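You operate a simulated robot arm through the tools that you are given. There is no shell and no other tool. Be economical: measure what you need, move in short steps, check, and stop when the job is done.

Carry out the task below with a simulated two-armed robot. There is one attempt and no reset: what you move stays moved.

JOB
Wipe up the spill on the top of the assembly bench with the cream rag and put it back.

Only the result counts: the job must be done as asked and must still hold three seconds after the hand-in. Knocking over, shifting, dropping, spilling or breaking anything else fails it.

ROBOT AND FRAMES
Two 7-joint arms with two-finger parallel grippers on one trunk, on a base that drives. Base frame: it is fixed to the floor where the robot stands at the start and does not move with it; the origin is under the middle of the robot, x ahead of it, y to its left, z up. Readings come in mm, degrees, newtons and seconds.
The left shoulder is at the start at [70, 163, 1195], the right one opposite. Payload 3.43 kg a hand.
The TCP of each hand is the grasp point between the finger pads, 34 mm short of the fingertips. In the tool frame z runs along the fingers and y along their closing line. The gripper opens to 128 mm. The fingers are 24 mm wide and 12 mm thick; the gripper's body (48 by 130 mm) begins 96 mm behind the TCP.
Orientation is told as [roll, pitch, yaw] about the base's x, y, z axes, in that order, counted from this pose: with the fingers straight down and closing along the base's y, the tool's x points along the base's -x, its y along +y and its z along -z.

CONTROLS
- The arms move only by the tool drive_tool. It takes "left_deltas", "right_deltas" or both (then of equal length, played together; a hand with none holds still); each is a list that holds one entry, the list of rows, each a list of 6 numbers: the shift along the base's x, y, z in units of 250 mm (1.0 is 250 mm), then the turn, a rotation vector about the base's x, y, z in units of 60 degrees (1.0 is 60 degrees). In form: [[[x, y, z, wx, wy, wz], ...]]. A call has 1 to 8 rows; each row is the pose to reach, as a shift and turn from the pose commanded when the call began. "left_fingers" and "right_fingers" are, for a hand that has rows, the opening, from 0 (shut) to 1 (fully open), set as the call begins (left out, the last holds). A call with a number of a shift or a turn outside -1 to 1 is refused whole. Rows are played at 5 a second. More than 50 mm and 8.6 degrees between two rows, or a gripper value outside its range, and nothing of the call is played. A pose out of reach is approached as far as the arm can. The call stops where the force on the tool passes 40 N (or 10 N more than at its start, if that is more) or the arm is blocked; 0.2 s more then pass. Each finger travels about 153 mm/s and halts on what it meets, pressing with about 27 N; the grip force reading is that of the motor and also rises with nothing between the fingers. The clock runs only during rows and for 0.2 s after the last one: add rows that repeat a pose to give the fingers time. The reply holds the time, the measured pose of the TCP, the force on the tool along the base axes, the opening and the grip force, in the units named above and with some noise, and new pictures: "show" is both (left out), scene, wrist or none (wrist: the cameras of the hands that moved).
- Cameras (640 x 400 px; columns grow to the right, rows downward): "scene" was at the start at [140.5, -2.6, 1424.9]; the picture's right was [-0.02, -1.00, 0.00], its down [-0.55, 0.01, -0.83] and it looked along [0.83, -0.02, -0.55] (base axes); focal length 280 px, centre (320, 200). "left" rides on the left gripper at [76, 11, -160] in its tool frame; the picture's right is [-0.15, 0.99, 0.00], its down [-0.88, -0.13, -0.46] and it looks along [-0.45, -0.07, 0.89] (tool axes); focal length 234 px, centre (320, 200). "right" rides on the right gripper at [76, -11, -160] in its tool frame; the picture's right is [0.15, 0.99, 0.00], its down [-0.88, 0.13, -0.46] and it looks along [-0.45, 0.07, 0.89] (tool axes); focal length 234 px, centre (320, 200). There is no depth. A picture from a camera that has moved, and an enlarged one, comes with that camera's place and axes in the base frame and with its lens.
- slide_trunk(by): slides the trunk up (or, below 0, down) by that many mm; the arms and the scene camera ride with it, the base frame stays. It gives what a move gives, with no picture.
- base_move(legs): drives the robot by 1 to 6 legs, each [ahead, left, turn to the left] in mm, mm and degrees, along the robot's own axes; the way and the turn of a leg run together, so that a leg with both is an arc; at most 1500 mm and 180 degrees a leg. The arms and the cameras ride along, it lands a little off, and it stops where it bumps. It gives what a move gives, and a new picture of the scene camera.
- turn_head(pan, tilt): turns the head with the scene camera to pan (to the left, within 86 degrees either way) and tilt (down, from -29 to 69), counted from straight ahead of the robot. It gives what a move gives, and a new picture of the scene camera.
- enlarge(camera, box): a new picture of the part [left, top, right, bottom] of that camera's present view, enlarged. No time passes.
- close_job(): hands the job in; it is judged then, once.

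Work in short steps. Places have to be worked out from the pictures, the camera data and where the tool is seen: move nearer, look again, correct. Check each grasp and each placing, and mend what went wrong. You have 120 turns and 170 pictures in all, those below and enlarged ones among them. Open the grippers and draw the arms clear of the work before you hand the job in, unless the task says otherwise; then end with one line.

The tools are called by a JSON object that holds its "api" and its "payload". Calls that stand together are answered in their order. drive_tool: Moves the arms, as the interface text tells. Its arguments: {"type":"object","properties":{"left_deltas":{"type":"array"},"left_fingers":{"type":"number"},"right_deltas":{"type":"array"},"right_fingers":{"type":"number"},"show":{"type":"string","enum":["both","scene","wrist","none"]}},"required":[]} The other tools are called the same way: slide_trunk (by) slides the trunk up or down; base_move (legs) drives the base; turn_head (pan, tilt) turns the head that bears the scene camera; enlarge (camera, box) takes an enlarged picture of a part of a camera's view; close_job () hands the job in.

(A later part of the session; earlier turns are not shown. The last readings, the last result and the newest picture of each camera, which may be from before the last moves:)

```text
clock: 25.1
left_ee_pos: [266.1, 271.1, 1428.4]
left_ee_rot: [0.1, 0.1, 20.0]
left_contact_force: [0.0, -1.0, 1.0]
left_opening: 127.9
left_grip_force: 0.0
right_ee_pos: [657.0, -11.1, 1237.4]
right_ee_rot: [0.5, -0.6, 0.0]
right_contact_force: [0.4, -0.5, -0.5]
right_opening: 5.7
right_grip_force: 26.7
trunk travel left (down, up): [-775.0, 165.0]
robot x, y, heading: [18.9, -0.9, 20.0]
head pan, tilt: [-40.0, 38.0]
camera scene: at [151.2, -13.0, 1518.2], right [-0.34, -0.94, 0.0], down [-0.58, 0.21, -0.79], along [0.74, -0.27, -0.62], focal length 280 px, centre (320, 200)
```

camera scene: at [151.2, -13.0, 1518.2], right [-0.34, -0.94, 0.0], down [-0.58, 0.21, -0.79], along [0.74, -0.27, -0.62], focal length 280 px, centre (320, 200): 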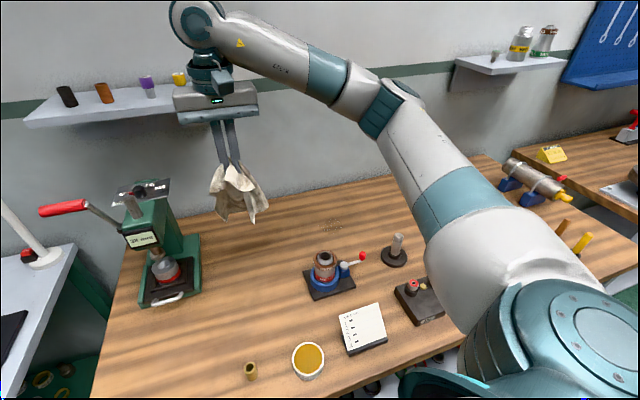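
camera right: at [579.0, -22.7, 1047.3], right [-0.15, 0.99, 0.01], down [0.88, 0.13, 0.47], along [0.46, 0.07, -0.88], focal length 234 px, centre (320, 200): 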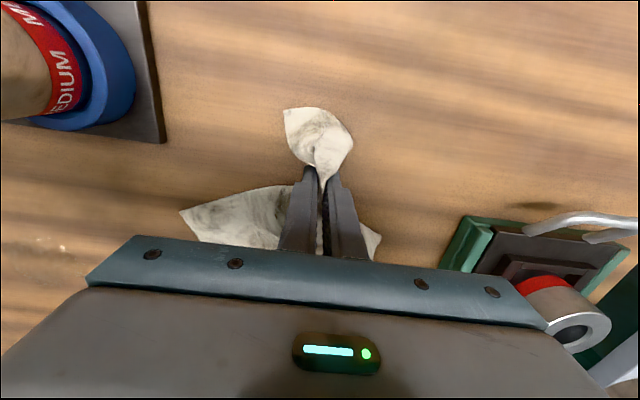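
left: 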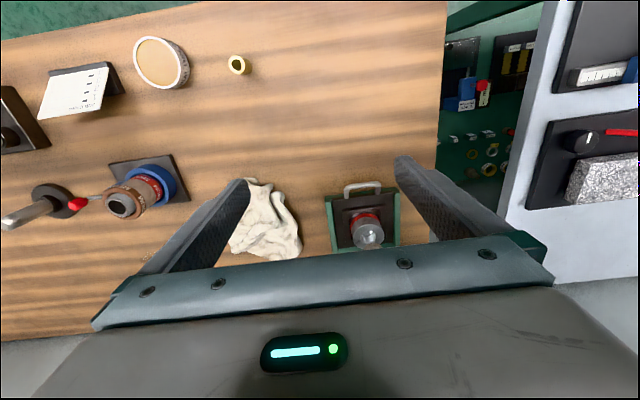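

The rag hangs about 150 mm below the pads. Carrying it high over to the spill.

{"api": "drive_tool", "payload": {"right_deltas": [[[0.082, -0.16, 0, 0, 0, 0], [0.164, -0.32, 0, 0, 0, 0], [0.246, -0.48, 0, 0, 0, 0], [0.328, -0.64, 0, 0, 0, 0], [0.41, -0.8, 0, 0, 0, 0], [0.49, -0.96, 0, 0, 0, 0]]], "right_fingers": 0, "show": "none"}}

{"api": "drive_tool", "payload": {"right_deltas": [[[0.07, -0.14, 0, 0, 0, 0], [0.07, -0.14, -0.18, 0, 0, 0], [0.07, -0.14, -0.36, 0, 0, 0], [0.07, -0.14, -0.54, 0, 0, 0], [0.07, -0.14, -0.72, 0, 0, 0]]]}}

```text
clock: 26.5
left_ee_pos: [266.1, 269.4, 1429.0]
left_ee_rot: [0.0, 0.1, 19.9]
left_contact_force: [-0.8, 0.2, -0.2]
left_opening: 128.1
left_grip_force: 0.1
right_ee_pos: [775.9, -254.1, 1236.1]
right_ee_rot: [0.5, -0.7, 0.1]
right_contact_force: [1.0, -0.4, -0.5]
right_opening: 5.6
right_grip_force: 27.9
trunk travel left (down, up): [-775.0, 165.0]
robot x, y, heading: [16.3, -0.5, 20.1]
head pan, tilt: [-40.0, 38.0]
```

```text
clock: 27.7
left_ee_pos: [267.7, 270.5, 1429.4]
left_ee_rot: [0.0, 0.1, 20.0]
left_contact_force: [0.3, -0.2, -0.4]
left_opening: 128.1
left_grip_force: 0.1
right_ee_pos: [798.7, -285.8, 1057.6]
right_ee_rot: [0.4, -0.6, -0.2]
right_contact_force: [-0.8, 0.1, 0.3]
right_opening: 5.7
right_grip_force: 27.5
trunk travel left (down, up): [-775.0, 165.0]
robot x, y, heading: [22.1, -1.9, 19.9]
head pan, tilt: [-40.0, 38.0]
camera scene: at [152.5, -13.6, 1518.2], right [-0.34, -0.94, 0.0], down [-0.58, 0.21, -0.79], along [0.74, -0.27, -0.62], focal length 280 px, centre (320, 200)
camera right: at [719.9, -299.6, 1217.9], right [-0.15, 0.99, 0.01], down [0.88, 0.13, 0.47], along [0.46, 0.07, -0.88], focal length 234 px, centre (320, 200)
```

scene: 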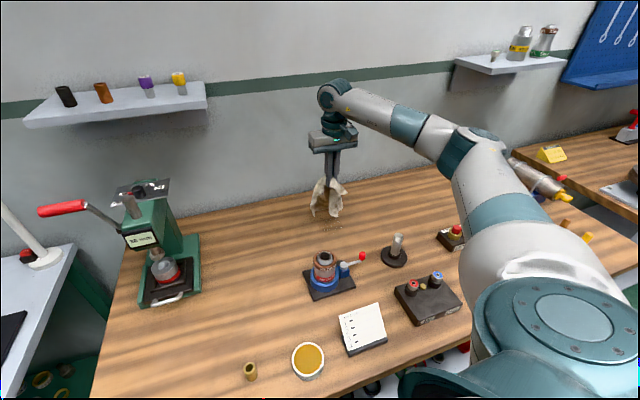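
right: 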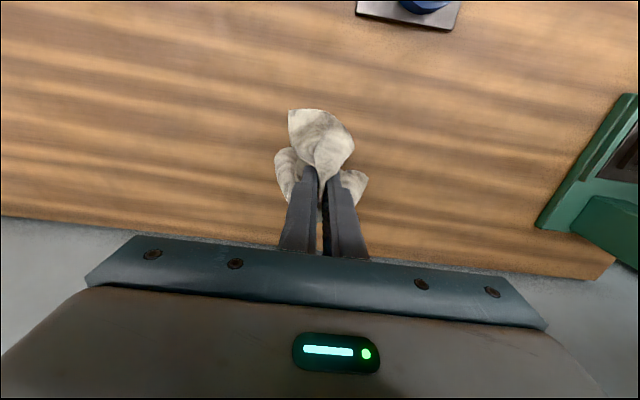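

In place above the spill. Lowering the rag onto it to z≈889.

{"api": "drive_tool", "payload": {"right_deltas": [[[0.0, 0, -0.18, 0, 0, 0], [0.0, 0, -0.36, 0, 0, 0], [0.0, 0, -0.5, 0, 0, 0], [0.0, 0, -0.6, 0, 0, 0], [0, 0, -0.64, 0, 0, 0], [0, 0, -0.67, 0, 0, 0]]]}}

{"api": "enlarge", "payload": {"camera": "scene", "box": [270, 170, 400, 270]}}

```text
clock: 29.1
left_ee_pos: [264.7, 270.1, 1428.6]
left_ee_rot: [0.1, -0.1, 20.0]
left_contact_force: [0.3, 0.4, 0.8]
left_opening: 128.0
left_grip_force: 0.1
right_ee_pos: [796.0, -285.9, 891.4]
right_ee_rot: [0.4, -0.8, 0.0]
right_contact_force: [0.4, 0.0, 4.4]
right_opening: 5.4
right_grip_force: 26.7
trunk travel left (down, up): [-775.0, 165.0]
robot x, y, heading: [24.7, -3.9, 19.8]
head pan, tilt: [-40.0, 38.0]
camera scene: at [150.1, -12.6, 1518.4], right [-0.34, -0.94, 0.0], down [-0.58, 0.21, -0.79], along [0.74, -0.27, -0.62], focal length 280 px, centre (320, 200)
camera right: at [716.9, -299.3, 1050.0], right [-0.15, 0.99, 0.01], down [0.87, 0.13, 0.47], along [0.46, 0.07, -0.88], focal length 234 px, centre (320, 200)
```

scene: 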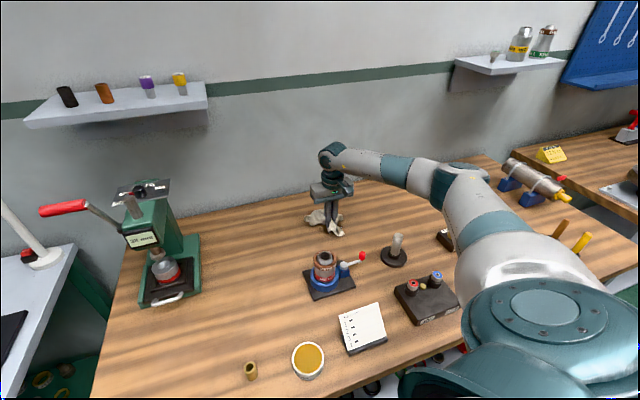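
right: 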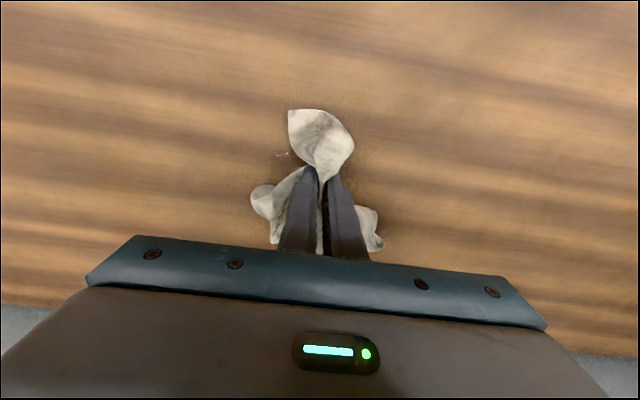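

```text
4.00 times, centred on (335, 220) of scene
camera zoom: at [150.1, -12.6, 1518.4], right [-0.34, -0.94, 0.0], down [-0.58, 0.21, -0.79], along [0.74, -0.27, -0.62], focal length 1122 px, centre (260, 120)
```

zoom: 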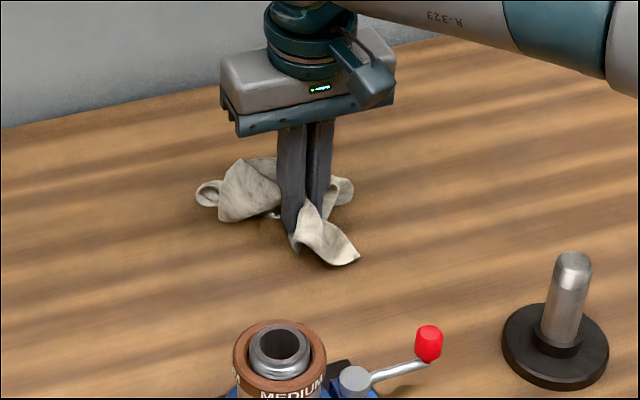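

The rag lies on the bench with a light press (4 N). I start wiping strokes in x across the spill, shifting y each time.

{"api": "drive_tool", "payload": {"right_deltas": [[[-0.1, 0.12, -0.006, 0, 0, 0], [-0.2, 0.2, -0.006, 0, 0, 0], [-0.02, 0.2, -0.006, 0, 0, 0], [0.14, 0.2, -0.006, 0, 0, 0], [0.26, 0.2, -0.006, 0, 0, 0], [0.26, 0.1, -0.006, 0, 0, 0], [0.1, 0.1, -0.006, 0, 0, 0], [-0.08, 0.1, -0.006, 0, 0, 0]]]}}

{"api": "drive_tool", "payload": {"right_deltas": [[[-0.12, 0, 0, 0, 0, 0], [-0.12, -0.1, 0, 0, 0, 0], [0.06, -0.1, 0, 0, 0, 0], [0.22, -0.1, 0, 0, 0, 0], [0.34, -0.1, 0, 0, 0, 0], [0.34, -0.2, 0, 0, 0, 0], [0.18, -0.2, 0, 0, 0, 0], [0, -0.2, 0, 0, 0, 0]]]}}

```text
clock: 30.9
left_ee_pos: [264.4, 269.1, 1429.6]
left_ee_rot: [-0.1, 0.1, 20.0]
left_contact_force: [-0.6, 0.0, -1.2]
left_opening: 128.0
left_grip_force: 0.2
right_ee_pos: [776.4, -260.8, 889.9]
right_ee_rot: [0.3, -0.7, 0.0]
right_contact_force: [-0.9, 0.1, -0.1]
right_opening: 5.9
right_grip_force: 26.5
trunk travel left (down, up): [-775.0, 165.0]
robot x, y, heading: [22.7, 4.7, 19.8]
head pan, tilt: [-40.0, 38.0]
camera scene: at [149.6, -13.7, 1518.3], right [-0.34, -0.94, 0.0], down [-0.58, 0.21, -0.79], along [0.74, -0.27, -0.62], focal length 280 px, centre (320, 200)
camera right: at [696.5, -273.3, 1048.7], right [-0.15, 0.99, 0.01], down [0.88, 0.13, 0.47], along [0.46, 0.07, -0.88], focal length 234 px, centre (320, 200)
```

scene: 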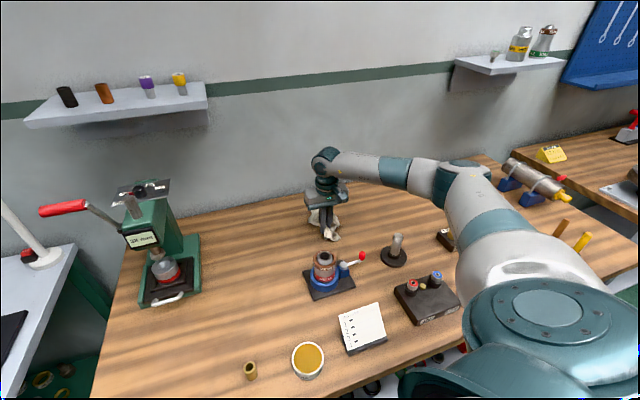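
right: 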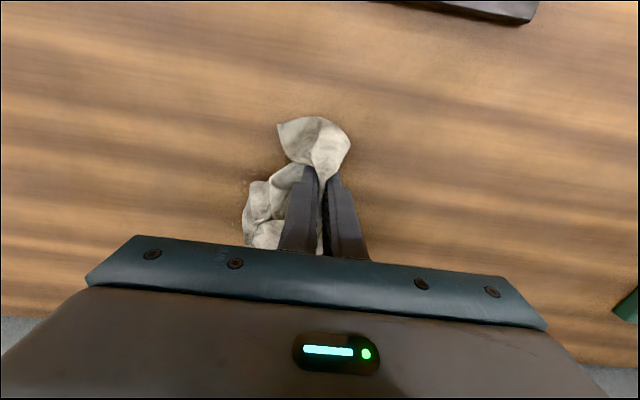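

```text
clock: 32.7
left_ee_pos: [264.1, 270.6, 1430.4]
left_ee_rot: [0.0, 0.0, 20.1]
left_contact_force: [0.3, 0.5, -0.4]
left_opening: 128.0
left_grip_force: 0.1
right_ee_pos: [775.1, -309.9, 889.2]
right_ee_rot: [0.5, -0.7, -0.1]
right_contact_force: [-0.7, -0.5, 0.5]
right_opening: 5.9
right_grip_force: 26.6
trunk travel left (down, up): [-775.0, 165.0]
robot x, y, heading: [19.4, -1.2, 19.9]
head pan, tilt: [-40.0, 38.0]
camera scene: at [149.3, -13.7, 1518.4], right [-0.34, -0.94, 0.0], down [-0.58, 0.21, -0.79], along [0.74, -0.27, -0.61], focal length 280 px, centre (320, 200)
camera right: at [696.4, -323.4, 1049.2], right [-0.15, 0.99, 0.01], down [0.88, 0.13, 0.47], along [0.46, 0.07, -0.88], focal length 234 px, centre (320, 200)
```

scene: 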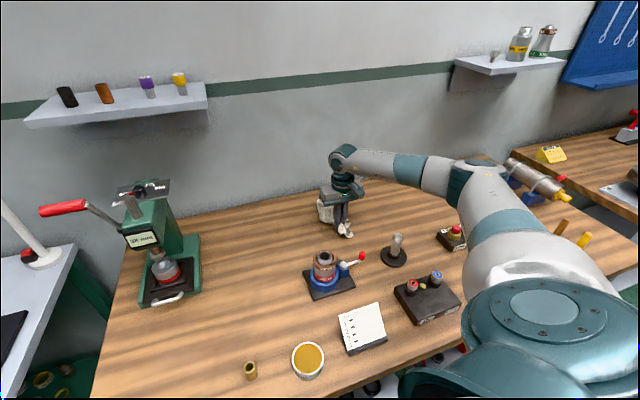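
right: 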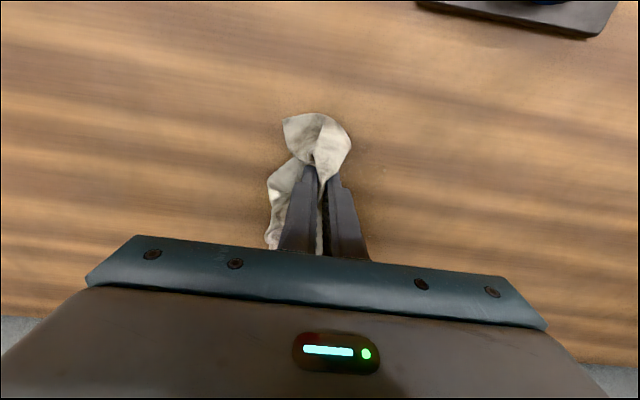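

Wiping goes smoothly; continue with the last columns, pressing 3 mm lower.

{"api": "drive_tool", "payload": {"right_deltas": [[[-0.12, 0, -0.01, 0, 0, 0], [-0.12, -0.1, -0.012, 0, 0, 0], [0.06, -0.1, -0.012, 0, 0, 0], [0.22, -0.1, -0.012, 0, 0, 0], [0.34, -0.1, -0.012, 0, 0, 0], [0.34, -0.2, -0.012, 0, 0, 0], [0.18, -0.2, -0.012, 0, 0, 0], [0, -0.2, -0.012, 0, 0, 0]]], "show": "none"}}

{"api": "drive_tool", "payload": {"right_deltas": [[[0.06, 0.18, 0, 0, 0, 0], [0.06, 0.36, 0, 0, 0, 0], [0.06, 0.5, 0, 0, 0, 0], [0.14, 0.5, 0, 0, 0, 0], [0.14, 0.32, 0, 0, 0, 0], [0.14, 0.14, 0, 0, 0, 0], [0.14, 0, 0, 0, 0, 0], [0.22, 0, 0, 0, 0, 0]]], "show": "none"}}

{"api": "drive_tool", "payload": {"right_deltas": [[[0, 0.18, 0, 0, 0, 0], [0, 0.36, 0, 0, 0, 0], [0, 0.5, 0, 0, 0, 0], [0.08, 0.5, 0, 0, 0, 0], [0.08, 0.32, 0, 0, 0, 0], [0.08, 0.14, 0, 0, 0, 0], [0.08, 0, 0, 0, 0, 0]]]}}

```text
clock: 34.5
left_ee_pos: [263.5, 269.4, 1429.4]
left_ee_rot: [0.0, -0.1, 20.0]
left_contact_force: [0.9, -0.5, 0.4]
left_opening: 127.9
left_grip_force: 0.1
right_ee_pos: [772.2, -362.1, 887.3]
right_ee_rot: [0.4, -0.9, -0.2]
right_contact_force: [1.3, -3.5, 12.3]
right_opening: 5.6
right_grip_force: 26.9
trunk travel left (down, up): [-775.0, 165.0]
robot x, y, heading: [20.9, 1.8, 20.0]
head pan, tilt: [-40.0, 38.0]
```

```text
clock: 36.3
left_ee_pos: [266.6, 270.9, 1428.8]
left_ee_rot: [-0.1, 0.1, 19.9]
left_contact_force: [-0.7, 0.3, 0.7]
left_opening: 127.9
left_grip_force: 0.1
right_ee_pos: [830.7, -362.9, 886.7]
right_ee_rot: [0.3, -0.6, 0.0]
right_contact_force: [-1.6, 0.4, 6.7]
right_opening: 5.9
right_grip_force: 27.0
trunk travel left (down, up): [-775.0, 165.0]
robot x, y, heading: [21.2, 1.0, 19.9]
head pan, tilt: [-40.0, 38.0]
```

```text
clock: 37.9
left_ee_pos: [264.6, 270.6, 1428.7]
left_ee_rot: [0.0, 0.0, 20.0]
left_contact_force: [0.2, -0.1, 0.0]
left_opening: 127.9
left_grip_force: 0.0
right_ee_pos: [852.9, -360.4, 887.1]
right_ee_rot: [0.4, -0.7, 0.1]
right_contact_force: [-0.1, 1.0, 7.8]
right_opening: 5.7
right_grip_force: 26.6
trunk travel left (down, up): [-775.0, 165.0]
robot x, y, heading: [20.8, -0.5, 20.0]
head pan, tilt: [-40.0, 38.0]
camera scene: at [149.9, -12.1, 1518.4], right [-0.34, -0.94, 0.0], down [-0.58, 0.21, -0.79], along [0.74, -0.27, -0.61], focal length 280 px, centre (320, 200)
camera right: at [773.0, -373.4, 1045.9], right [-0.15, 0.99, 0.0], down [0.87, 0.13, 0.47], along [0.46, 0.07, -0.88], focal length 234 px, centre (320, 200)
```

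scene: 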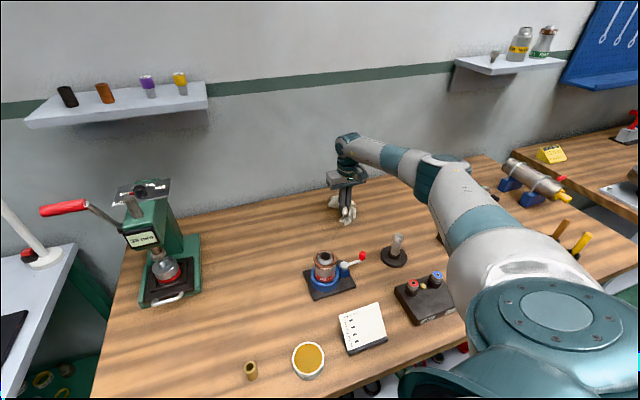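
right: 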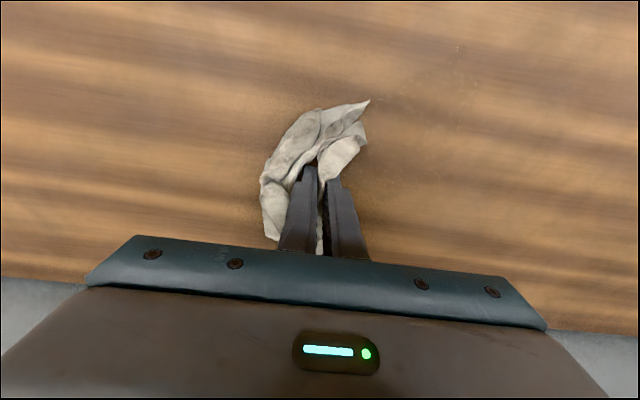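

I lift the rag to check the spot; a small glint shows at about [741,-279].

{"api": "drive_tool", "payload": {"right_deltas": [[[0, 0, 0.18, 0, 0, 0], [-0.05, 0, 0.36, 0, 0, 0], [-0.1, 0, 0.54, 0, 0, 0], [-0.15, 0, 0.72, 0, 0, 0], [-0.2, 0, 0.9, 0, 0, 0]]]}}

{"api": "enlarge", "payload": {"camera": "scene", "box": [285, 195, 381, 255]}}

{"api": "enlarge", "payload": {"camera": "right", "box": [250, 30, 490, 180]}}

```text
clock: 39.1
left_ee_pos: [264.1, 271.0, 1429.8]
left_ee_rot: [-0.1, 0.0, 20.1]
left_contact_force: [0.0, 0.8, -1.1]
left_opening: 128.0
left_grip_force: 0.0
right_ee_pos: [802.0, -361.5, 1110.4]
right_ee_rot: [0.5, -0.7, -0.1]
right_contact_force: [0.0, 0.4, 0.0]
right_opening: 5.6
right_grip_force: 26.4
trunk travel left (down, up): [-775.0, 165.0]
robot x, y, heading: [21.8, 0.5, 19.9]
head pan, tilt: [-40.0, 38.0]
camera scene: at [149.4, -12.8, 1518.3], right [-0.34, -0.94, 0.0], down [-0.58, 0.21, -0.79], along [0.74, -0.27, -0.61], focal length 280 px, centre (320, 200)
camera right: at [721.9, -373.4, 1270.0], right [-0.14, 0.99, 0.0], down [0.88, 0.13, 0.47], along [0.46, 0.07, -0.88], focal length 234 px, centre (320, 200)
```

scene: 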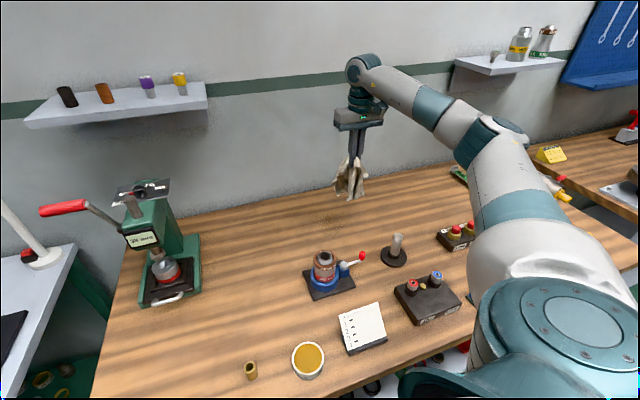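
right: 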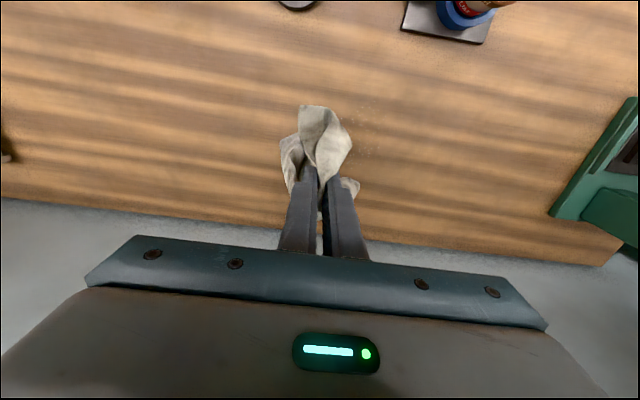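

```text
6.67 times, centred on (333, 225) of scene
camera zoom: at [149.4, -12.8, 1518.3], right [-0.34, -0.94, 0.0], down [-0.58, 0.21, -0.79], along [0.74, -0.27, -0.61], focal length 1870 px, centre (233, 33)
```

zoom: 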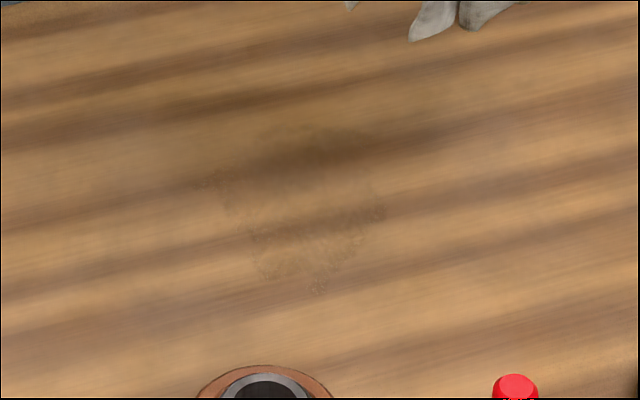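

```text
2.67 times, centred on (370, 105) of right
camera zoom: at [721.9, -373.4, 1270.0], right [-0.14, 0.99, 0.0], down [0.88, 0.13, 0.47], along [0.46, 0.07, -0.88], focal length 624 px, centre (187, 453)
```

zoom: 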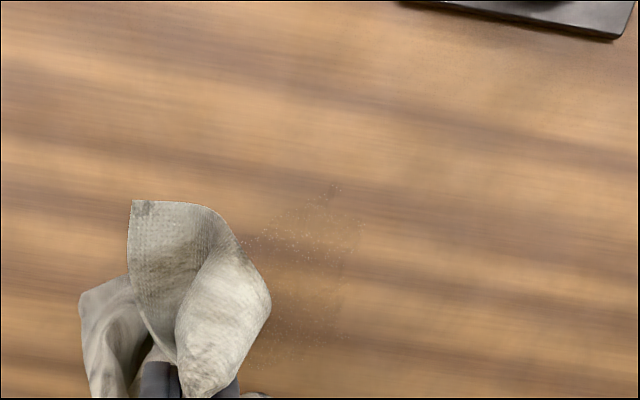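

The patch is fainter but not gone (spread x 746–867, y −248..−330). I go back down for denser, firmer strokes.

{"api": "drive_tool", "payload": {"right_deltas": [[[-0.08, 0.16, 0, 0, 0, 0], [-0.16, 0.32, 0, 0, 0, 0], [-0.248, 0.49, -0.02, 0, 0, 0], [-0.248, 0.5, -0.2, 0, 0, 0], [-0.248, 0.5, -0.4, 0, 0, 0], [-0.248, 0.5, -0.6, 0, 0, 0], [-0.248, 0.5, -0.78, 0, 0, 0], [-0.248, 0.5, -0.895, 0, 0, 0]]], "show": "wrist"}}

```text
clock: 40.9
left_ee_pos: [264.7, 269.7, 1429.4]
left_ee_rot: [0.0, 0.0, 20.0]
left_contact_force: [-1.0, 0.6, 0.3]
left_opening: 128.4
left_grip_force: 0.0
right_ee_pos: [738.4, -236.4, 889.1]
right_ee_rot: [0.3, -0.9, 0.0]
right_contact_force: [1.6, 0.4, 3.3]
right_opening: 5.6
right_grip_force: 26.4
trunk travel left (down, up): [-775.0, 165.0]
robot x, y, heading: [23.0, 0.7, 20.0]
head pan, tilt: [-40.0, 38.0]
camera right: at [659.5, -249.5, 1048.1], right [-0.15, 0.99, 0.01], down [0.87, 0.13, 0.47], along [0.46, 0.07, -0.88], focal length 234 px, centre (320, 200)
```

right: 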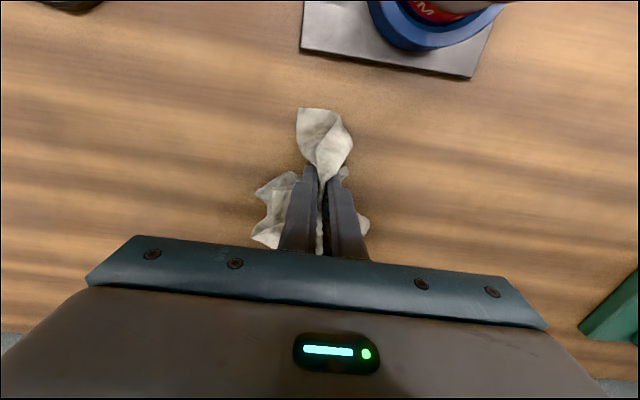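

Dense y-strokes stepping outward in x, slightly firmer.

{"api": "drive_tool", "payload": {"right_deltas": [[[0, -0.16, -0.012, 0, 0, 0], [0, -0.32, -0.012, 0, 0, 0], [0, -0.45, -0.012, 0, 0, 0], [0.07, -0.45, -0.012, 0, 0, 0], [0.07, -0.28, -0.012, 0, 0, 0], [0.07, -0.1, -0.012, 0, 0, 0], [0.07, 0, -0.012, 0, 0, 0], [0.14, 0, -0.012, 0, 0, 0]]], "show": "none"}}

{"api": "drive_tool", "payload": {"right_deltas": [[[0, -0.16, 0, 0, 0, 0], [0, -0.32, 0, 0, 0, 0], [0, -0.45, 0, 0, 0, 0], [0.07, -0.45, 0, 0, 0, 0], [0.07, -0.28, 0, 0, 0, 0], [0.07, -0.1, 0, 0, 0, 0], [0.07, 0, 0, 0, 0, 0], [0.14, 0, 0, 0, 0, 0]]], "show": "none"}}

{"api": "drive_tool", "payload": {"right_deltas": [[[0, -0.16, 0, 0, 0, 0], [0, -0.32, 0, 0, 0, 0], [0, -0.45, 0, 0, 0, 0], [0.07, -0.45, 0, 0, 0, 0], [0.07, -0.28, 0, 0, 0, 0], [0.07, -0.1, 0, 0, 0, 0], [0.07, 0, 0, 0, 0, 0], [0.14, 0, 0, 0, 0, 0]]], "show": "none"}}

{"api": "drive_tool", "payload": {"right_deltas": [[[0, -0.16, 0, 0, 0, 0], [0, -0.32, 0, 0, 0, 0], [0, -0.45, 0, 0, 0, 0], [0.07, -0.45, 0, 0, 0, 0], [0.07, -0.28, 0, 0, 0, 0], [0.07, -0.1, 0, 0, 0, 0], [0.07, 0, 0, 0, 0, 0]]], "show": "both"}}

{"api": "enlarge", "payload": {"camera": "scene", "box": [285, 195, 381, 255]}}

```text
clock: 42.7
left_ee_pos: [260.4, 272.1, 1430.9]
left_ee_rot: [-0.2, -0.1, 20.1]
left_contact_force: [-0.4, 0.1, 0.0]
left_opening: 127.8
left_grip_force: 0.1
right_ee_pos: [769.7, -233.3, 885.4]
right_ee_rot: [0.3, -0.7, 0.1]
right_contact_force: [-10.7, -1.7, 26.0]
right_opening: 5.9
right_grip_force: 26.8
trunk travel left (down, up): [-775.0, 165.0]
robot x, y, heading: [19.0, -0.1, 20.1]
head pan, tilt: [-40.0, 38.0]
```

```text
clock: 44.5
left_ee_pos: [261.8, 272.0, 1430.1]
left_ee_rot: [0.0, -0.1, 20.1]
left_contact_force: [0.6, 0.8, 0.1]
left_opening: 128.1
left_grip_force: 0.0
right_ee_pos: [808.5, -234.1, 886.5]
right_ee_rot: [0.4, -0.7, 0.2]
right_contact_force: [-9.0, -0.7, 21.5]
right_opening: 5.5
right_grip_force: 26.7
trunk travel left (down, up): [-775.0, 165.0]
robot x, y, heading: [21.3, -3.1, 20.1]
head pan, tilt: [-40.0, 38.0]
```

```text
clock: 46.3
left_ee_pos: [258.9, 272.1, 1429.2]
left_ee_rot: [-0.1, -0.1, 20.1]
left_contact_force: [0.1, 0.6, 0.2]
left_opening: 128.1
left_grip_force: 0.2
right_ee_pos: [841.8, -232.0, 886.6]
right_ee_rot: [0.4, -0.7, 0.1]
right_contact_force: [-10.3, -1.1, 23.4]
right_opening: 5.5
right_grip_force: 27.0
trunk travel left (down, up): [-775.0, 165.0]
robot x, y, heading: [19.1, 2.6, 20.1]
head pan, tilt: [-40.0, 38.0]
```

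```text
clock: 47.9
left_ee_pos: [261.4, 271.3, 1430.8]
left_ee_rot: [-0.1, -0.1, 20.0]
left_contact_force: [-0.3, 0.3, 0.3]
left_opening: 127.9
left_grip_force: 0.2
right_ee_pos: [859.4, -236.4, 886.1]
right_ee_rot: [0.3, -0.9, -0.1]
right_contact_force: [1.0, -10.4, 28.6]
right_opening: 5.7
right_grip_force: 27.4
trunk travel left (down, up): [-775.0, 165.0]
robot x, y, heading: [24.7, -0.9, 19.7]
head pan, tilt: [-40.0, 38.0]
camera scene: at [146.5, -13.2, 1518.8], right [-0.34, -0.94, 0.0], down [-0.58, 0.21, -0.79], along [0.74, -0.27, -0.61], focal length 280 px, centre (320, 200)
camera right: at [780.0, -249.7, 1045.2], right [-0.14, 0.99, 0.0], down [0.87, 0.13, 0.47], along [0.46, 0.07, -0.88], focal length 234 px, centre (320, 200)
```

scene: 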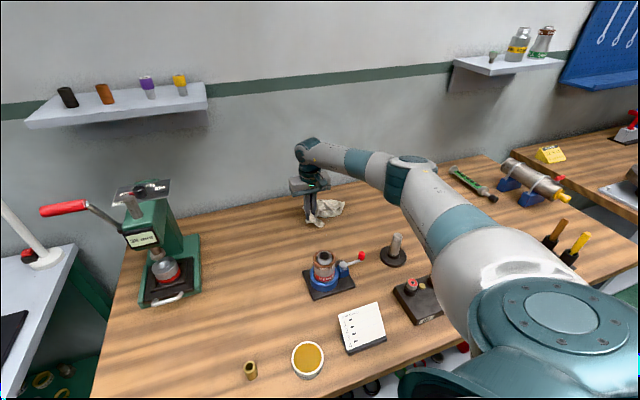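
right: 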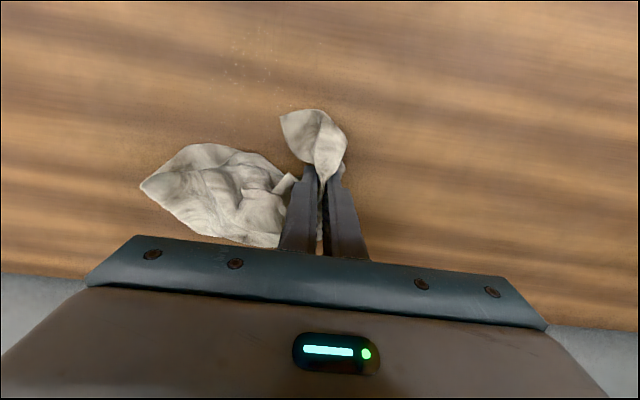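

```text
6.67 times, centred on (333, 225) of scene
camera zoom: at [146.5, -13.2, 1518.8], right [-0.34, -0.94, 0.0], down [-0.58, 0.21, -0.79], along [0.74, -0.27, -0.61], focal length 1870 px, centre (233, 33)
```

zoom: 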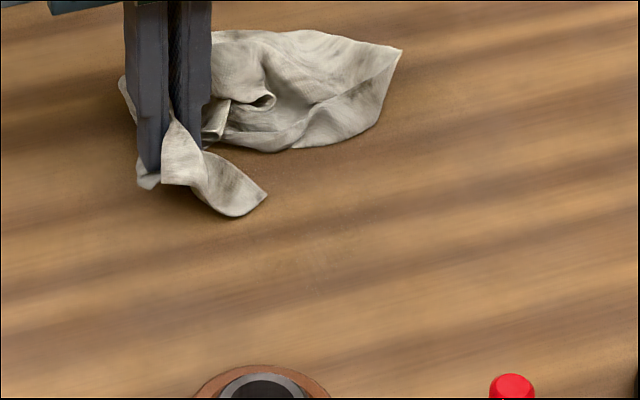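

Almost gone; faint residue around [765–780, −280..−302]. One more set of x-strokes across everything.

{"api": "drive_tool", "payload": {"right_deltas": [[[-0.16, -0.07, 0.005, 0, 0, 0], [-0.33, -0.07, 0.005, 0, 0, 0], [-0.5, -0.07, 0.005, 0, 0, 0], [-0.5, -0.14, 0.005, 0, 0, 0], [-0.33, -0.14, 0.005, 0, 0, 0], [-0.16, -0.14, 0.005, 0, 0, 0], [0, -0.14, 0.005, 0, 0, 0], [0, -0.21, 0.005, 0, 0, 0]]], "show": "none"}}

{"api": "drive_tool", "payload": {"right_deltas": [[[-0.17, 0, 0, 0, 0, 0], [-0.34, 0, 0, 0, 0, 0], [-0.5, 0, 0, 0, 0, 0], [-0.5, -0.07, 0, 0, 0, 0], [-0.33, -0.07, 0, 0, 0, 0], [-0.16, -0.07, 0, 0, 0, 0], [0, -0.07, 0, 0, 0, 0], [0, -0.14, 0, 0, 0, 0]]], "show": "none"}}

{"api": "drive_tool", "payload": {"right_deltas": [[[-0.17, 0, 0, 0, 0, 0], [-0.34, 0, 0, 0, 0, 0], [-0.5, 0, 0, 0, 0, 0], [-0.5, -0.07, 0, 0, 0, 0], [-0.33, -0.07, 0, 0, 0, 0], [-0.16, -0.07, 0, 0, 0, 0], [0, -0.07, 0, 0, 0, 0]]], "show": "none"}}

{"api": "drive_tool", "payload": {"right_deltas": [[[0, 0, 0.18, 0, 0, 0], [0, 0, 0.36, 0, 0, 0], [0, 0, 0.54, 0, 0, 0], [-0.05, 0, 0.72, 0, 0, 0], [-0.1, 0, 0.9, 0, 0, 0]]]}}

{"api": "enlarge", "payload": {"camera": "scene", "box": [285, 195, 381, 255]}}

{"api": "enlarge", "payload": {"camera": "right", "box": [250, 30, 490, 180]}}

```text
clock: 49.7
left_ee_pos: [264.2, 269.9, 1429.4]
left_ee_rot: [0.0, 0.0, 20.0]
left_contact_force: [-0.2, -0.6, -0.6]
left_opening: 127.9
left_grip_force: 0.1
right_ee_pos: [861.3, -288.8, 885.6]
right_ee_rot: [0.5, -0.8, 0.0]
right_contact_force: [0.6, 3.9, 7.1]
right_opening: 5.6
right_grip_force: 27.4
trunk travel left (down, up): [-775.0, 165.0]
robot x, y, heading: [21.0, -0.3, 20.0]
head pan, tilt: [-40.0, 38.0]
```

```text
clock: 51.5
left_ee_pos: [263.2, 271.9, 1429.2]
left_ee_rot: [-0.1, 0.0, 20.1]
left_contact_force: [0.1, -0.6, -0.1]
left_opening: 127.9
left_grip_force: 0.0
right_ee_pos: [864.4, -321.3, 886.4]
right_ee_rot: [0.5, -1.0, 0.1]
right_contact_force: [1.5, 4.6, 12.8]
right_opening: 5.7
right_grip_force: 26.9
trunk travel left (down, up): [-775.0, 165.0]
robot x, y, heading: [22.7, -0.2, 20.2]
head pan, tilt: [-40.0, 38.0]
```

```text
clock: 53.1
left_ee_pos: [265.3, 271.3, 1429.2]
left_ee_rot: [-0.1, 0.1, 19.9]
left_contact_force: [0.7, 0.0, 0.4]
left_opening: 127.8
left_grip_force: 0.0
right_ee_pos: [863.8, -339.1, 888.0]
right_ee_rot: [0.4, -0.8, 0.0]
right_contact_force: [-4.8, 3.2, 12.6]
right_opening: 5.5
right_grip_force: 26.9
trunk travel left (down, up): [-775.0, 165.0]
robot x, y, heading: [20.0, -2.8, 19.7]
head pan, tilt: [-40.0, 38.0]
```

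```text
clock: 54.3
left_ee_pos: [264.2, 270.1, 1429.0]
left_ee_rot: [-0.2, 0.2, 20.0]
left_contact_force: [0.2, 0.7, 0.0]
left_opening: 128.1
left_grip_force: 0.0
right_ee_pos: [836.3, -343.4, 1114.7]
right_ee_rot: [0.3, -0.6, -0.2]
right_contact_force: [0.6, 0.7, -0.5]
right_opening: 5.6
right_grip_force: 27.0
trunk travel left (down, up): [-775.0, 165.0]
robot x, y, heading: [24.9, 1.4, 20.0]
head pan, tilt: [-40.0, 38.0]
camera scene: at [149.4, -12.5, 1518.3], right [-0.34, -0.94, 0.0], down [-0.58, 0.21, -0.79], along [0.74, -0.27, -0.61], focal length 280 px, centre (320, 200)
camera right: at [757.0, -355.4, 1272.6], right [-0.15, 0.99, 0.0], down [0.88, 0.13, 0.47], along [0.46, 0.07, -0.88], focal length 234 px, centre (320, 200)
```

scene: 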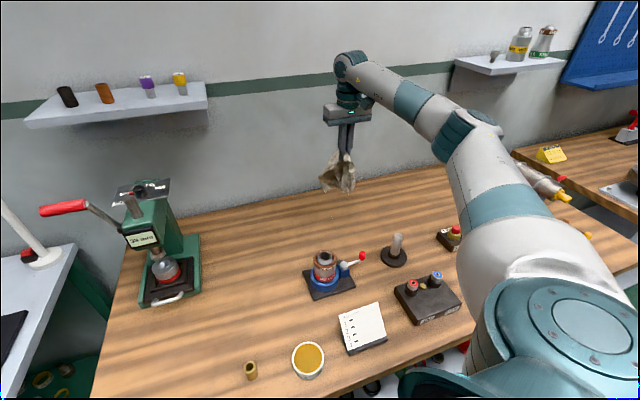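
right: 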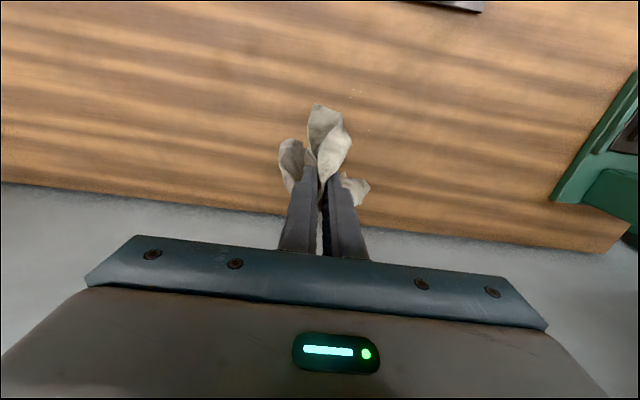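

```text
6.67 times, centred on (333, 225) of scene
camera zoom: at [149.4, -12.5, 1518.3], right [-0.34, -0.94, 0.0], down [-0.58, 0.21, -0.79], along [0.74, -0.27, -0.61], focal length 1870 px, centre (233, 33)
```

zoom: 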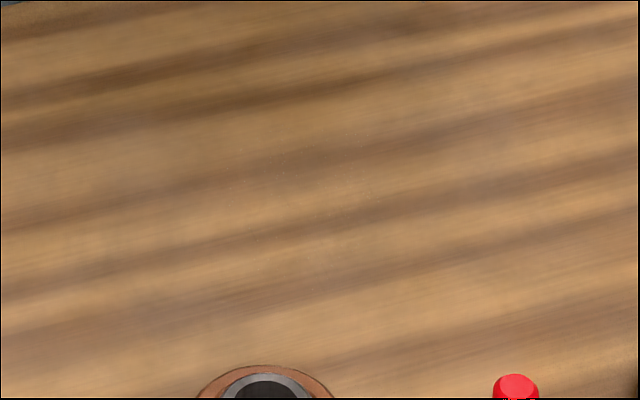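

```text
2.67 times, centred on (370, 105) of right
camera zoom: at [757.0, -355.4, 1272.6], right [-0.15, 0.99, 0.0], down [0.88, 0.13, 0.47], along [0.46, 0.07, -0.88], focal length 624 px, centre (187, 453)
```

zoom: 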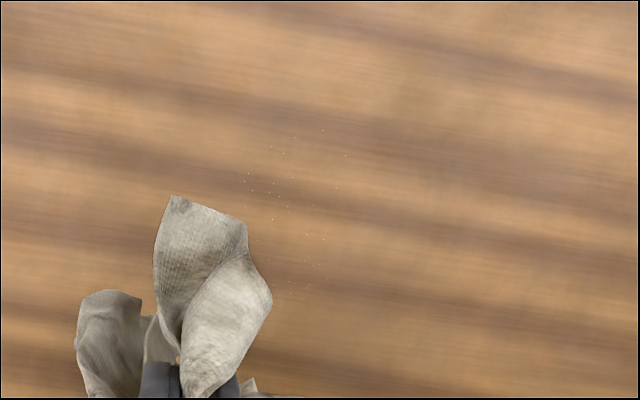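

Only tiny specks remain (x 750–840, y −248..−290). One more full firm pass.

{"api": "drive_tool", "payload": {"right_deltas": [[[-0.12, 0.14, 0, 0, 0, 0], [-0.24, 0.28, 0, 0, 0, 0], [-0.384, 0.41, 0, 0, 0, 0], [-0.384, 0.428, -0.19, 0, 0, 0], [-0.384, 0.428, -0.38, 0, 0, 0], [-0.384, 0.428, -0.57, 0, 0, 0], [-0.384, 0.428, -0.76, 0, 0, 0], [-0.384, 0.428, -0.905, 0, 0, 0]]], "show": "none"}}

{"api": "drive_tool", "payload": {"right_deltas": [[[0, -0.16, -0.01, 0, 0, 0], [0, -0.32, -0.01, 0, 0, 0], [0, -0.42, -0.01, 0, 0, 0], [0.06, -0.42, -0.01, 0, 0, 0], [0.06, -0.28, -0.01, 0, 0, 0], [0.06, -0.1, -0.01, 0, 0, 0], [0.06, 0, -0.01, 0, 0, 0], [0.12, 0, -0.01, 0, 0, 0]]], "show": "none"}}

{"api": "drive_tool", "payload": {"right_deltas": [[[0, -0.16, 0, 0, 0, 0], [0, -0.32, 0, 0, 0, 0], [0, -0.42, 0, 0, 0, 0], [0.06, -0.42, 0, 0, 0, 0], [0.06, -0.28, 0, 0, 0, 0], [0.06, -0.1, 0, 0, 0, 0], [0.06, 0, 0, 0, 0, 0], [0.12, 0, 0, 0, 0, 0]]], "show": "none"}}

{"api": "drive_tool", "payload": {"right_deltas": [[[0, -0.16, 0, 0, 0, 0], [0, -0.32, 0, 0, 0, 0], [0, -0.42, 0, 0, 0, 0], [0.06, -0.42, 0, 0, 0, 0], [0.06, -0.28, 0, 0, 0, 0], [0.06, -0.1, 0, 0, 0, 0], [0.06, 0, 0, 0, 0, 0], [0.12, 0, 0, 0, 0, 0]]], "show": "none"}}

{"api": "drive_tool", "payload": {"right_deltas": [[[0, -0.16, 0, 0, 0, 0], [0, -0.32, 0, 0, 0, 0], [0, -0.42, 0, 0, 0, 0], [0.06, -0.42, 0, 0, 0, 0], [0.06, -0.28, 0, 0, 0, 0], [0.06, -0.1, 0, 0, 0, 0], [0.06, 0, 0, 0, 0, 0], [0.12, 0, 0, 0, 0, 0]]], "show": "scene"}}

```text
clock: 56.1
left_ee_pos: [263.4, 270.2, 1430.5]
left_ee_rot: [0.0, 0.0, 20.0]
left_contact_force: [-0.9, 0.1, 0.1]
left_opening: 127.9
left_grip_force: 0.0
right_ee_pos: [741.4, -233.2, 886.8]
right_ee_rot: [0.5, -0.9, -0.2]
right_contact_force: [2.1, -0.7, 8.0]
right_opening: 5.4
right_grip_force: 27.2
trunk travel left (down, up): [-775.0, 165.0]
robot x, y, heading: [22.7, 3.0, 20.0]
head pan, tilt: [-40.0, 38.0]
```

```text
clock: 57.4
left_ee_pos: [265.0, 271.5, 1427.6]
left_ee_rot: [-0.2, 0.1, 19.8]
left_contact_force: [0.0, 1.1, 0.8]
left_opening: 127.9
left_grip_force: 0.0
right_ee_pos: [758.5, -300.0, 885.4]
right_ee_rot: [0.1, -1.1, -0.5]
right_contact_force: [-7.7, -0.8, 16.3]
right_opening: 5.7
right_grip_force: 27.2
trunk travel left (down, up): [-775.0, 165.0]
robot x, y, heading: [21.3, -0.7, 19.7]
head pan, tilt: [-40.0, 38.0]
stopped in row 6 (right hand): the force on the tool passed its limit (the readings are from after the stop); the commanded pose is now the measured one
```

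```text
clock: 59.2
left_ee_pos: [262.0, 271.0, 1430.1]
left_ee_rot: [0.0, 0.1, 19.8]
left_contact_force: [-0.2, 0.3, 0.0]
left_opening: 128.0
left_grip_force: 0.0
right_ee_pos: [786.1, -298.9, 885.1]
right_ee_rot: [0.1, -1.0, -0.4]
right_contact_force: [-7.9, -1.1, 19.8]
right_opening: 5.8
right_grip_force: 27.0
trunk travel left (down, up): [-775.0, 165.0]
robot x, y, heading: [21.0, -0.1, 19.7]
head pan, tilt: [-40.0, 38.0]
```

```text
clock: 61.0
left_ee_pos: [261.5, 270.8, 1430.9]
left_ee_rot: [-0.3, -0.1, 19.9]
left_contact_force: [-0.5, -0.3, -1.0]
left_opening: 128.4
left_grip_force: 0.1
right_ee_pos: [814.1, -298.2, 886.6]
right_ee_rot: [0.1, -1.1, -0.4]
right_contact_force: [-10.8, -3.2, 28.3]
right_opening: 5.7
right_grip_force: 27.0
trunk travel left (down, up): [-775.0, 165.0]
robot x, y, heading: [18.1, -2.0, 19.8]
head pan, tilt: [-40.0, 38.0]
```

```text
clock: 62.8
left_ee_pos: [264.3, 271.4, 1428.5]
left_ee_rot: [-0.1, -0.1, 19.9]
left_contact_force: [-0.2, 0.1, -0.7]
left_opening: 128.1
left_grip_force: 0.0
right_ee_pos: [845.6, -301.1, 886.1]
right_ee_rot: [0.1, -0.9, -0.4]
right_contact_force: [-7.6, -1.3, 18.3]
right_opening: 5.8
right_grip_force: 27.0
trunk travel left (down, up): [-775.0, 165.0]
robot x, y, heading: [21.7, -0.8, 19.9]
head pan, tilt: [-40.0, 38.0]
camera scene: at [147.7, -12.4, 1518.5], right [-0.34, -0.94, 0.0], down [-0.58, 0.21, -0.79], along [0.74, -0.27, -0.61], focal length 280 px, centre (320, 200)
```

scene: 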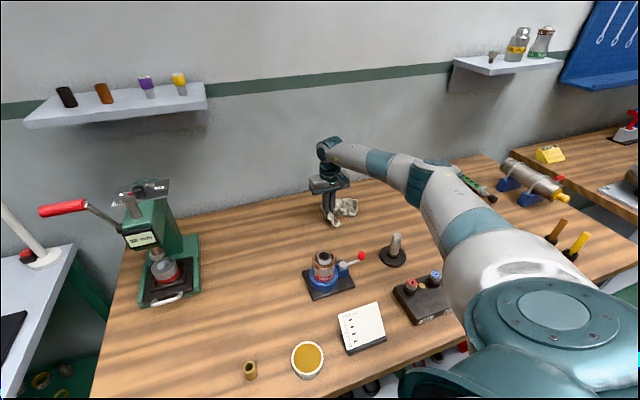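

The second call stopped early, so later strokes ran off to y −300..−405. I now cover y −300..−233 going back in x, slightly lighter.

{"api": "drive_tool", "payload": {"right_deltas": [[[0, 0.14, 0.006, 0, 0, 0], [0, 0.27, 0.006, 0, 0, 0], [-0.06, 0.27, 0.006, 0, 0, 0], [-0.06, 0.12, 0.006, 0, 0, 0], [-0.06, 0, 0.006, 0, 0, 0], [-0.12, 0, 0.006, 0, 0, 0], [-0.12, 0.14, 0.006, 0, 0, 0], [-0.12, 0.27, 0.006, 0, 0, 0]]], "show": "none"}}

{"api": "drive_tool", "payload": {"right_deltas": [[[-0.06, 0, 0, 0, 0, 0], [-0.06, -0.14, 0, 0, 0, 0], [-0.06, -0.27, 0, 0, 0, 0], [-0.12, -0.27, 0, 0, 0, 0], [-0.12, -0.13, 0, 0, 0, 0], [-0.12, 0, 0, 0, 0, 0], [-0.18, 0, 0, 0, 0, 0], [-0.18, -0.14, 0, 0, 0, 0]]], "show": "none"}}

{"api": "drive_tool", "payload": {"right_deltas": [[[0, -0.13, 0, 0, 0, 0], [-0.06, -0.13, 0, 0, 0, 0], [-0.06, 0, 0, 0, 0, 0], [-0.06, 0.14, 0, 0, 0, 0], [-0.12, 0.14, 0, 0, 0, 0], [-0.12, 0, 0, 0, 0, 0], [-0.12, -0.13, 0, 0, 0, 0]]], "show": "none"}}

```text
clock: 64.6
left_ee_pos: [266.2, 269.2, 1429.9]
left_ee_rot: [-0.1, 0.1, 19.9]
left_contact_force: [-0.4, 0.3, -0.6]
left_opening: 127.8
left_grip_force: 0.1
right_ee_pos: [817.5, -232.9, 886.1]
right_ee_rot: [0.0, -0.9, -0.4]
right_contact_force: [0.7, -3.8, 9.9]
right_opening: 5.4
right_grip_force: 27.0
trunk travel left (down, up): [-775.0, 165.0]
robot x, y, heading: [21.0, -0.3, 19.5]
head pan, tilt: [-40.0, 38.0]
```

```text
clock: 66.4
left_ee_pos: [262.8, 269.8, 1429.5]
left_ee_rot: [0.0, -0.1, 19.8]
left_contact_force: [0.4, -0.3, 0.6]
left_opening: 128.1
left_grip_force: 0.0
right_ee_pos: [772.5, -267.3, 886.1]
right_ee_rot: [0.3, -0.9, -0.3]
right_contact_force: [-2.5, 6.5, 17.3]
right_opening: 5.4
right_grip_force: 26.9
trunk travel left (down, up): [-775.0, 165.0]
robot x, y, heading: [21.9, 1.9, 19.9]
head pan, tilt: [-40.0, 38.0]
```

```text
clock: 68.0
left_ee_pos: [264.0, 268.9, 1429.6]
left_ee_rot: [-0.1, 0.0, 19.9]
left_contact_force: [0.8, -0.1, -0.8]
left_opening: 127.8
left_grip_force: 0.1
right_ee_pos: [741.6, -297.2, 886.9]
right_ee_rot: [0.2, -1.1, -0.4]
right_contact_force: [1.0, 5.2, 17.5]
right_opening: 5.5
right_grip_force: 26.4
trunk travel left (down, up): [-775.0, 165.0]
robot x, y, heading: [23.5, -4.1, 19.9]
head pan, tilt: [-40.0, 38.0]
```

A final set of x-strokes in the core, then lift and inspect.

{"api": "drive_tool", "payload": {"right_deltas": [[[0.16, 0, 0, 0, 0, 0], [0.33, 0, 0, 0, 0, 0], [0.5, 0, 0, 0, 0, 0], [0.5, 0.07, 0, 0, 0, 0], [0.33, 0.07, 0, 0, 0, 0], [0.16, 0.07, 0, 0, 0, 0], [0, 0.07, 0, 0, 0, 0], [0, 0.14, 0, 0, 0, 0]]], "show": "none"}}

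{"api": "drive_tool", "payload": {"right_deltas": [[[0.16, 0, 0, 0, 0, 0], [0.33, 0, 0, 0, 0, 0], [0.5, 0, 0, 0, 0, 0], [0.5, 0.07, 0, 0, 0, 0], [0.33, 0.07, 0, 0, 0, 0], [0.16, 0.07, 0, 0, 0, 0], [0, 0.07, 0, 0, 0, 0]]], "show": "none"}}

{"api": "drive_tool", "payload": {"right_deltas": [[[0, 0, 0.18, 0, 0, 0], [0, 0, 0.36, 0, 0, 0], [0, 0, 0.54, 0, 0, 0], [0, 0, 0.72, 0, 0, 0], [0, -0.1, 0.86, 0, 0, 0], [0.1, -0.25, 0.9, 0, 0, 0], [0.2, -0.4, 0.9, 0, 0, 0]]]}}

{"api": "enlarge", "payload": {"camera": "scene", "box": [285, 195, 381, 255]}}

{"api": "enlarge", "payload": {"camera": "right", "box": [250, 30, 490, 180]}}

```text
clock: 69.8
left_ee_pos: [266.3, 269.5, 1429.8]
left_ee_rot: [0.1, 0.1, 19.9]
left_contact_force: [0.1, 0.2, 0.1]
left_opening: 127.9
left_grip_force: 0.1
right_ee_pos: [741.6, -266.8, 887.4]
right_ee_rot: [0.0, -0.9, -0.5]
right_contact_force: [-0.7, -1.9, 7.3]
right_opening: 5.4
right_grip_force: 27.2
trunk travel left (down, up): [-775.0, 165.0]
robot x, y, heading: [19.5, -2.0, 19.5]
head pan, tilt: [-40.0, 38.0]
```

```text
clock: 71.4
left_ee_pos: [263.7, 269.2, 1429.1]
left_ee_rot: [0.0, 0.0, 19.9]
left_contact_force: [-0.3, 0.0, -0.3]
left_opening: 128.1
left_grip_force: 0.0
right_ee_pos: [741.0, -245.8, 886.2]
right_ee_rot: [0.3, -1.2, -0.5]
right_contact_force: [5.0, -0.5, 16.7]
right_opening: 5.3
right_grip_force: 27.4
trunk travel left (down, up): [-775.0, 165.0]
robot x, y, heading: [21.7, -3.5, 19.5]
head pan, tilt: [-40.0, 38.0]
```

```text
clock: 73.0
left_ee_pos: [268.1, 267.6, 1430.1]
left_ee_rot: [0.0, 0.0, 20.0]
left_contact_force: [0.7, -0.1, -0.2]
left_opening: 128.1
left_grip_force: 0.1
right_ee_pos: [794.7, -347.5, 1106.5]
right_ee_rot: [0.2, -0.9, -0.4]
right_contact_force: [-0.2, -1.1, 0.0]
right_opening: 5.7
right_grip_force: 27.3
trunk travel left (down, up): [-775.0, 165.0]
robot x, y, heading: [21.8, 2.0, 20.1]
head pan, tilt: [-40.0, 38.0]
camera scene: at [152.2, -14.6, 1518.1], right [-0.34, -0.94, 0.0], down [-0.58, 0.21, -0.79], along [0.74, -0.27, -0.62], focal length 280 px, centre (320, 200)
camera right: at [714.6, -359.0, 1266.4], right [-0.14, 0.99, 0.0], down [0.87, 0.12, 0.47], along [0.47, 0.07, -0.88], focal length 234 px, centre (320, 200)
```

scene: 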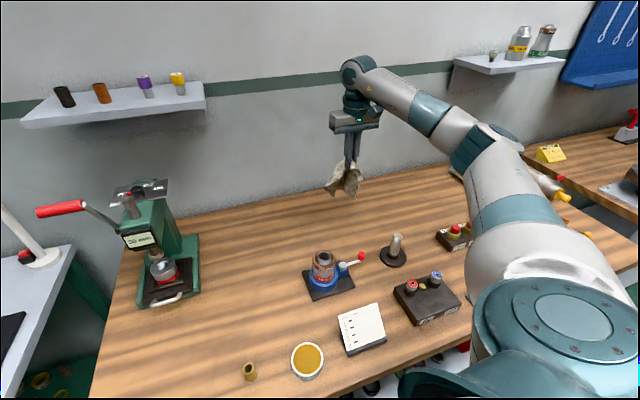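
right: 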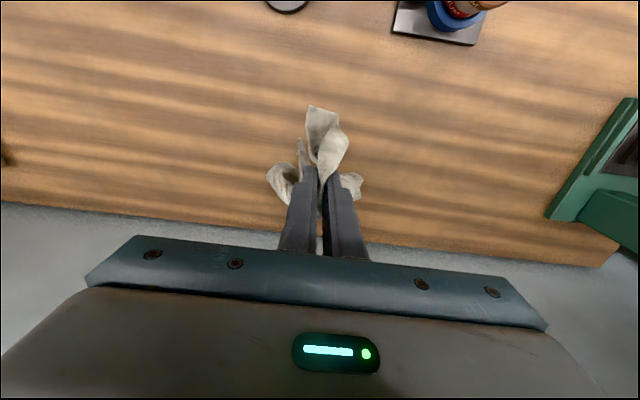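

```text
6.67 times, centred on (333, 225) of scene
camera zoom: at [152.2, -14.6, 1518.1], right [-0.34, -0.94, 0.0], down [-0.58, 0.21, -0.79], along [0.74, -0.27, -0.62], focal length 1870 px, centre (233, 33)
```

zoom: 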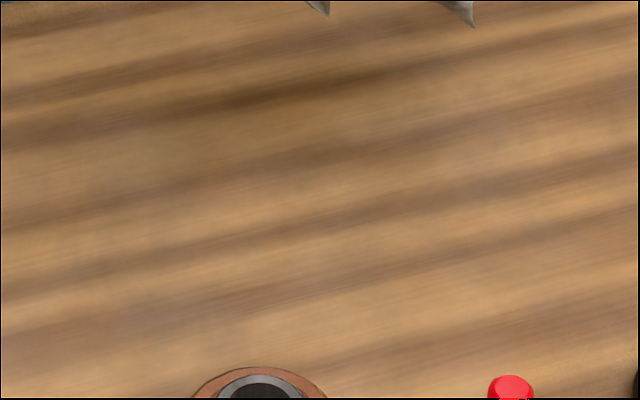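

```text
2.67 times, centred on (370, 105) of right
camera zoom: at [714.6, -359.0, 1266.4], right [-0.14, 0.99, 0.0], down [0.87, 0.12, 0.47], along [0.47, 0.07, -0.88], focal length 624 px, centre (187, 453)
```

zoom: 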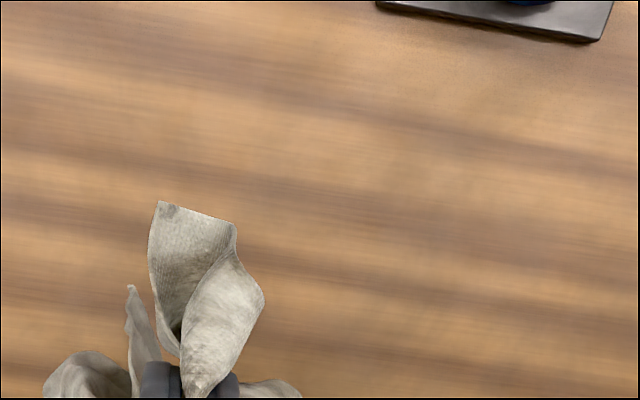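

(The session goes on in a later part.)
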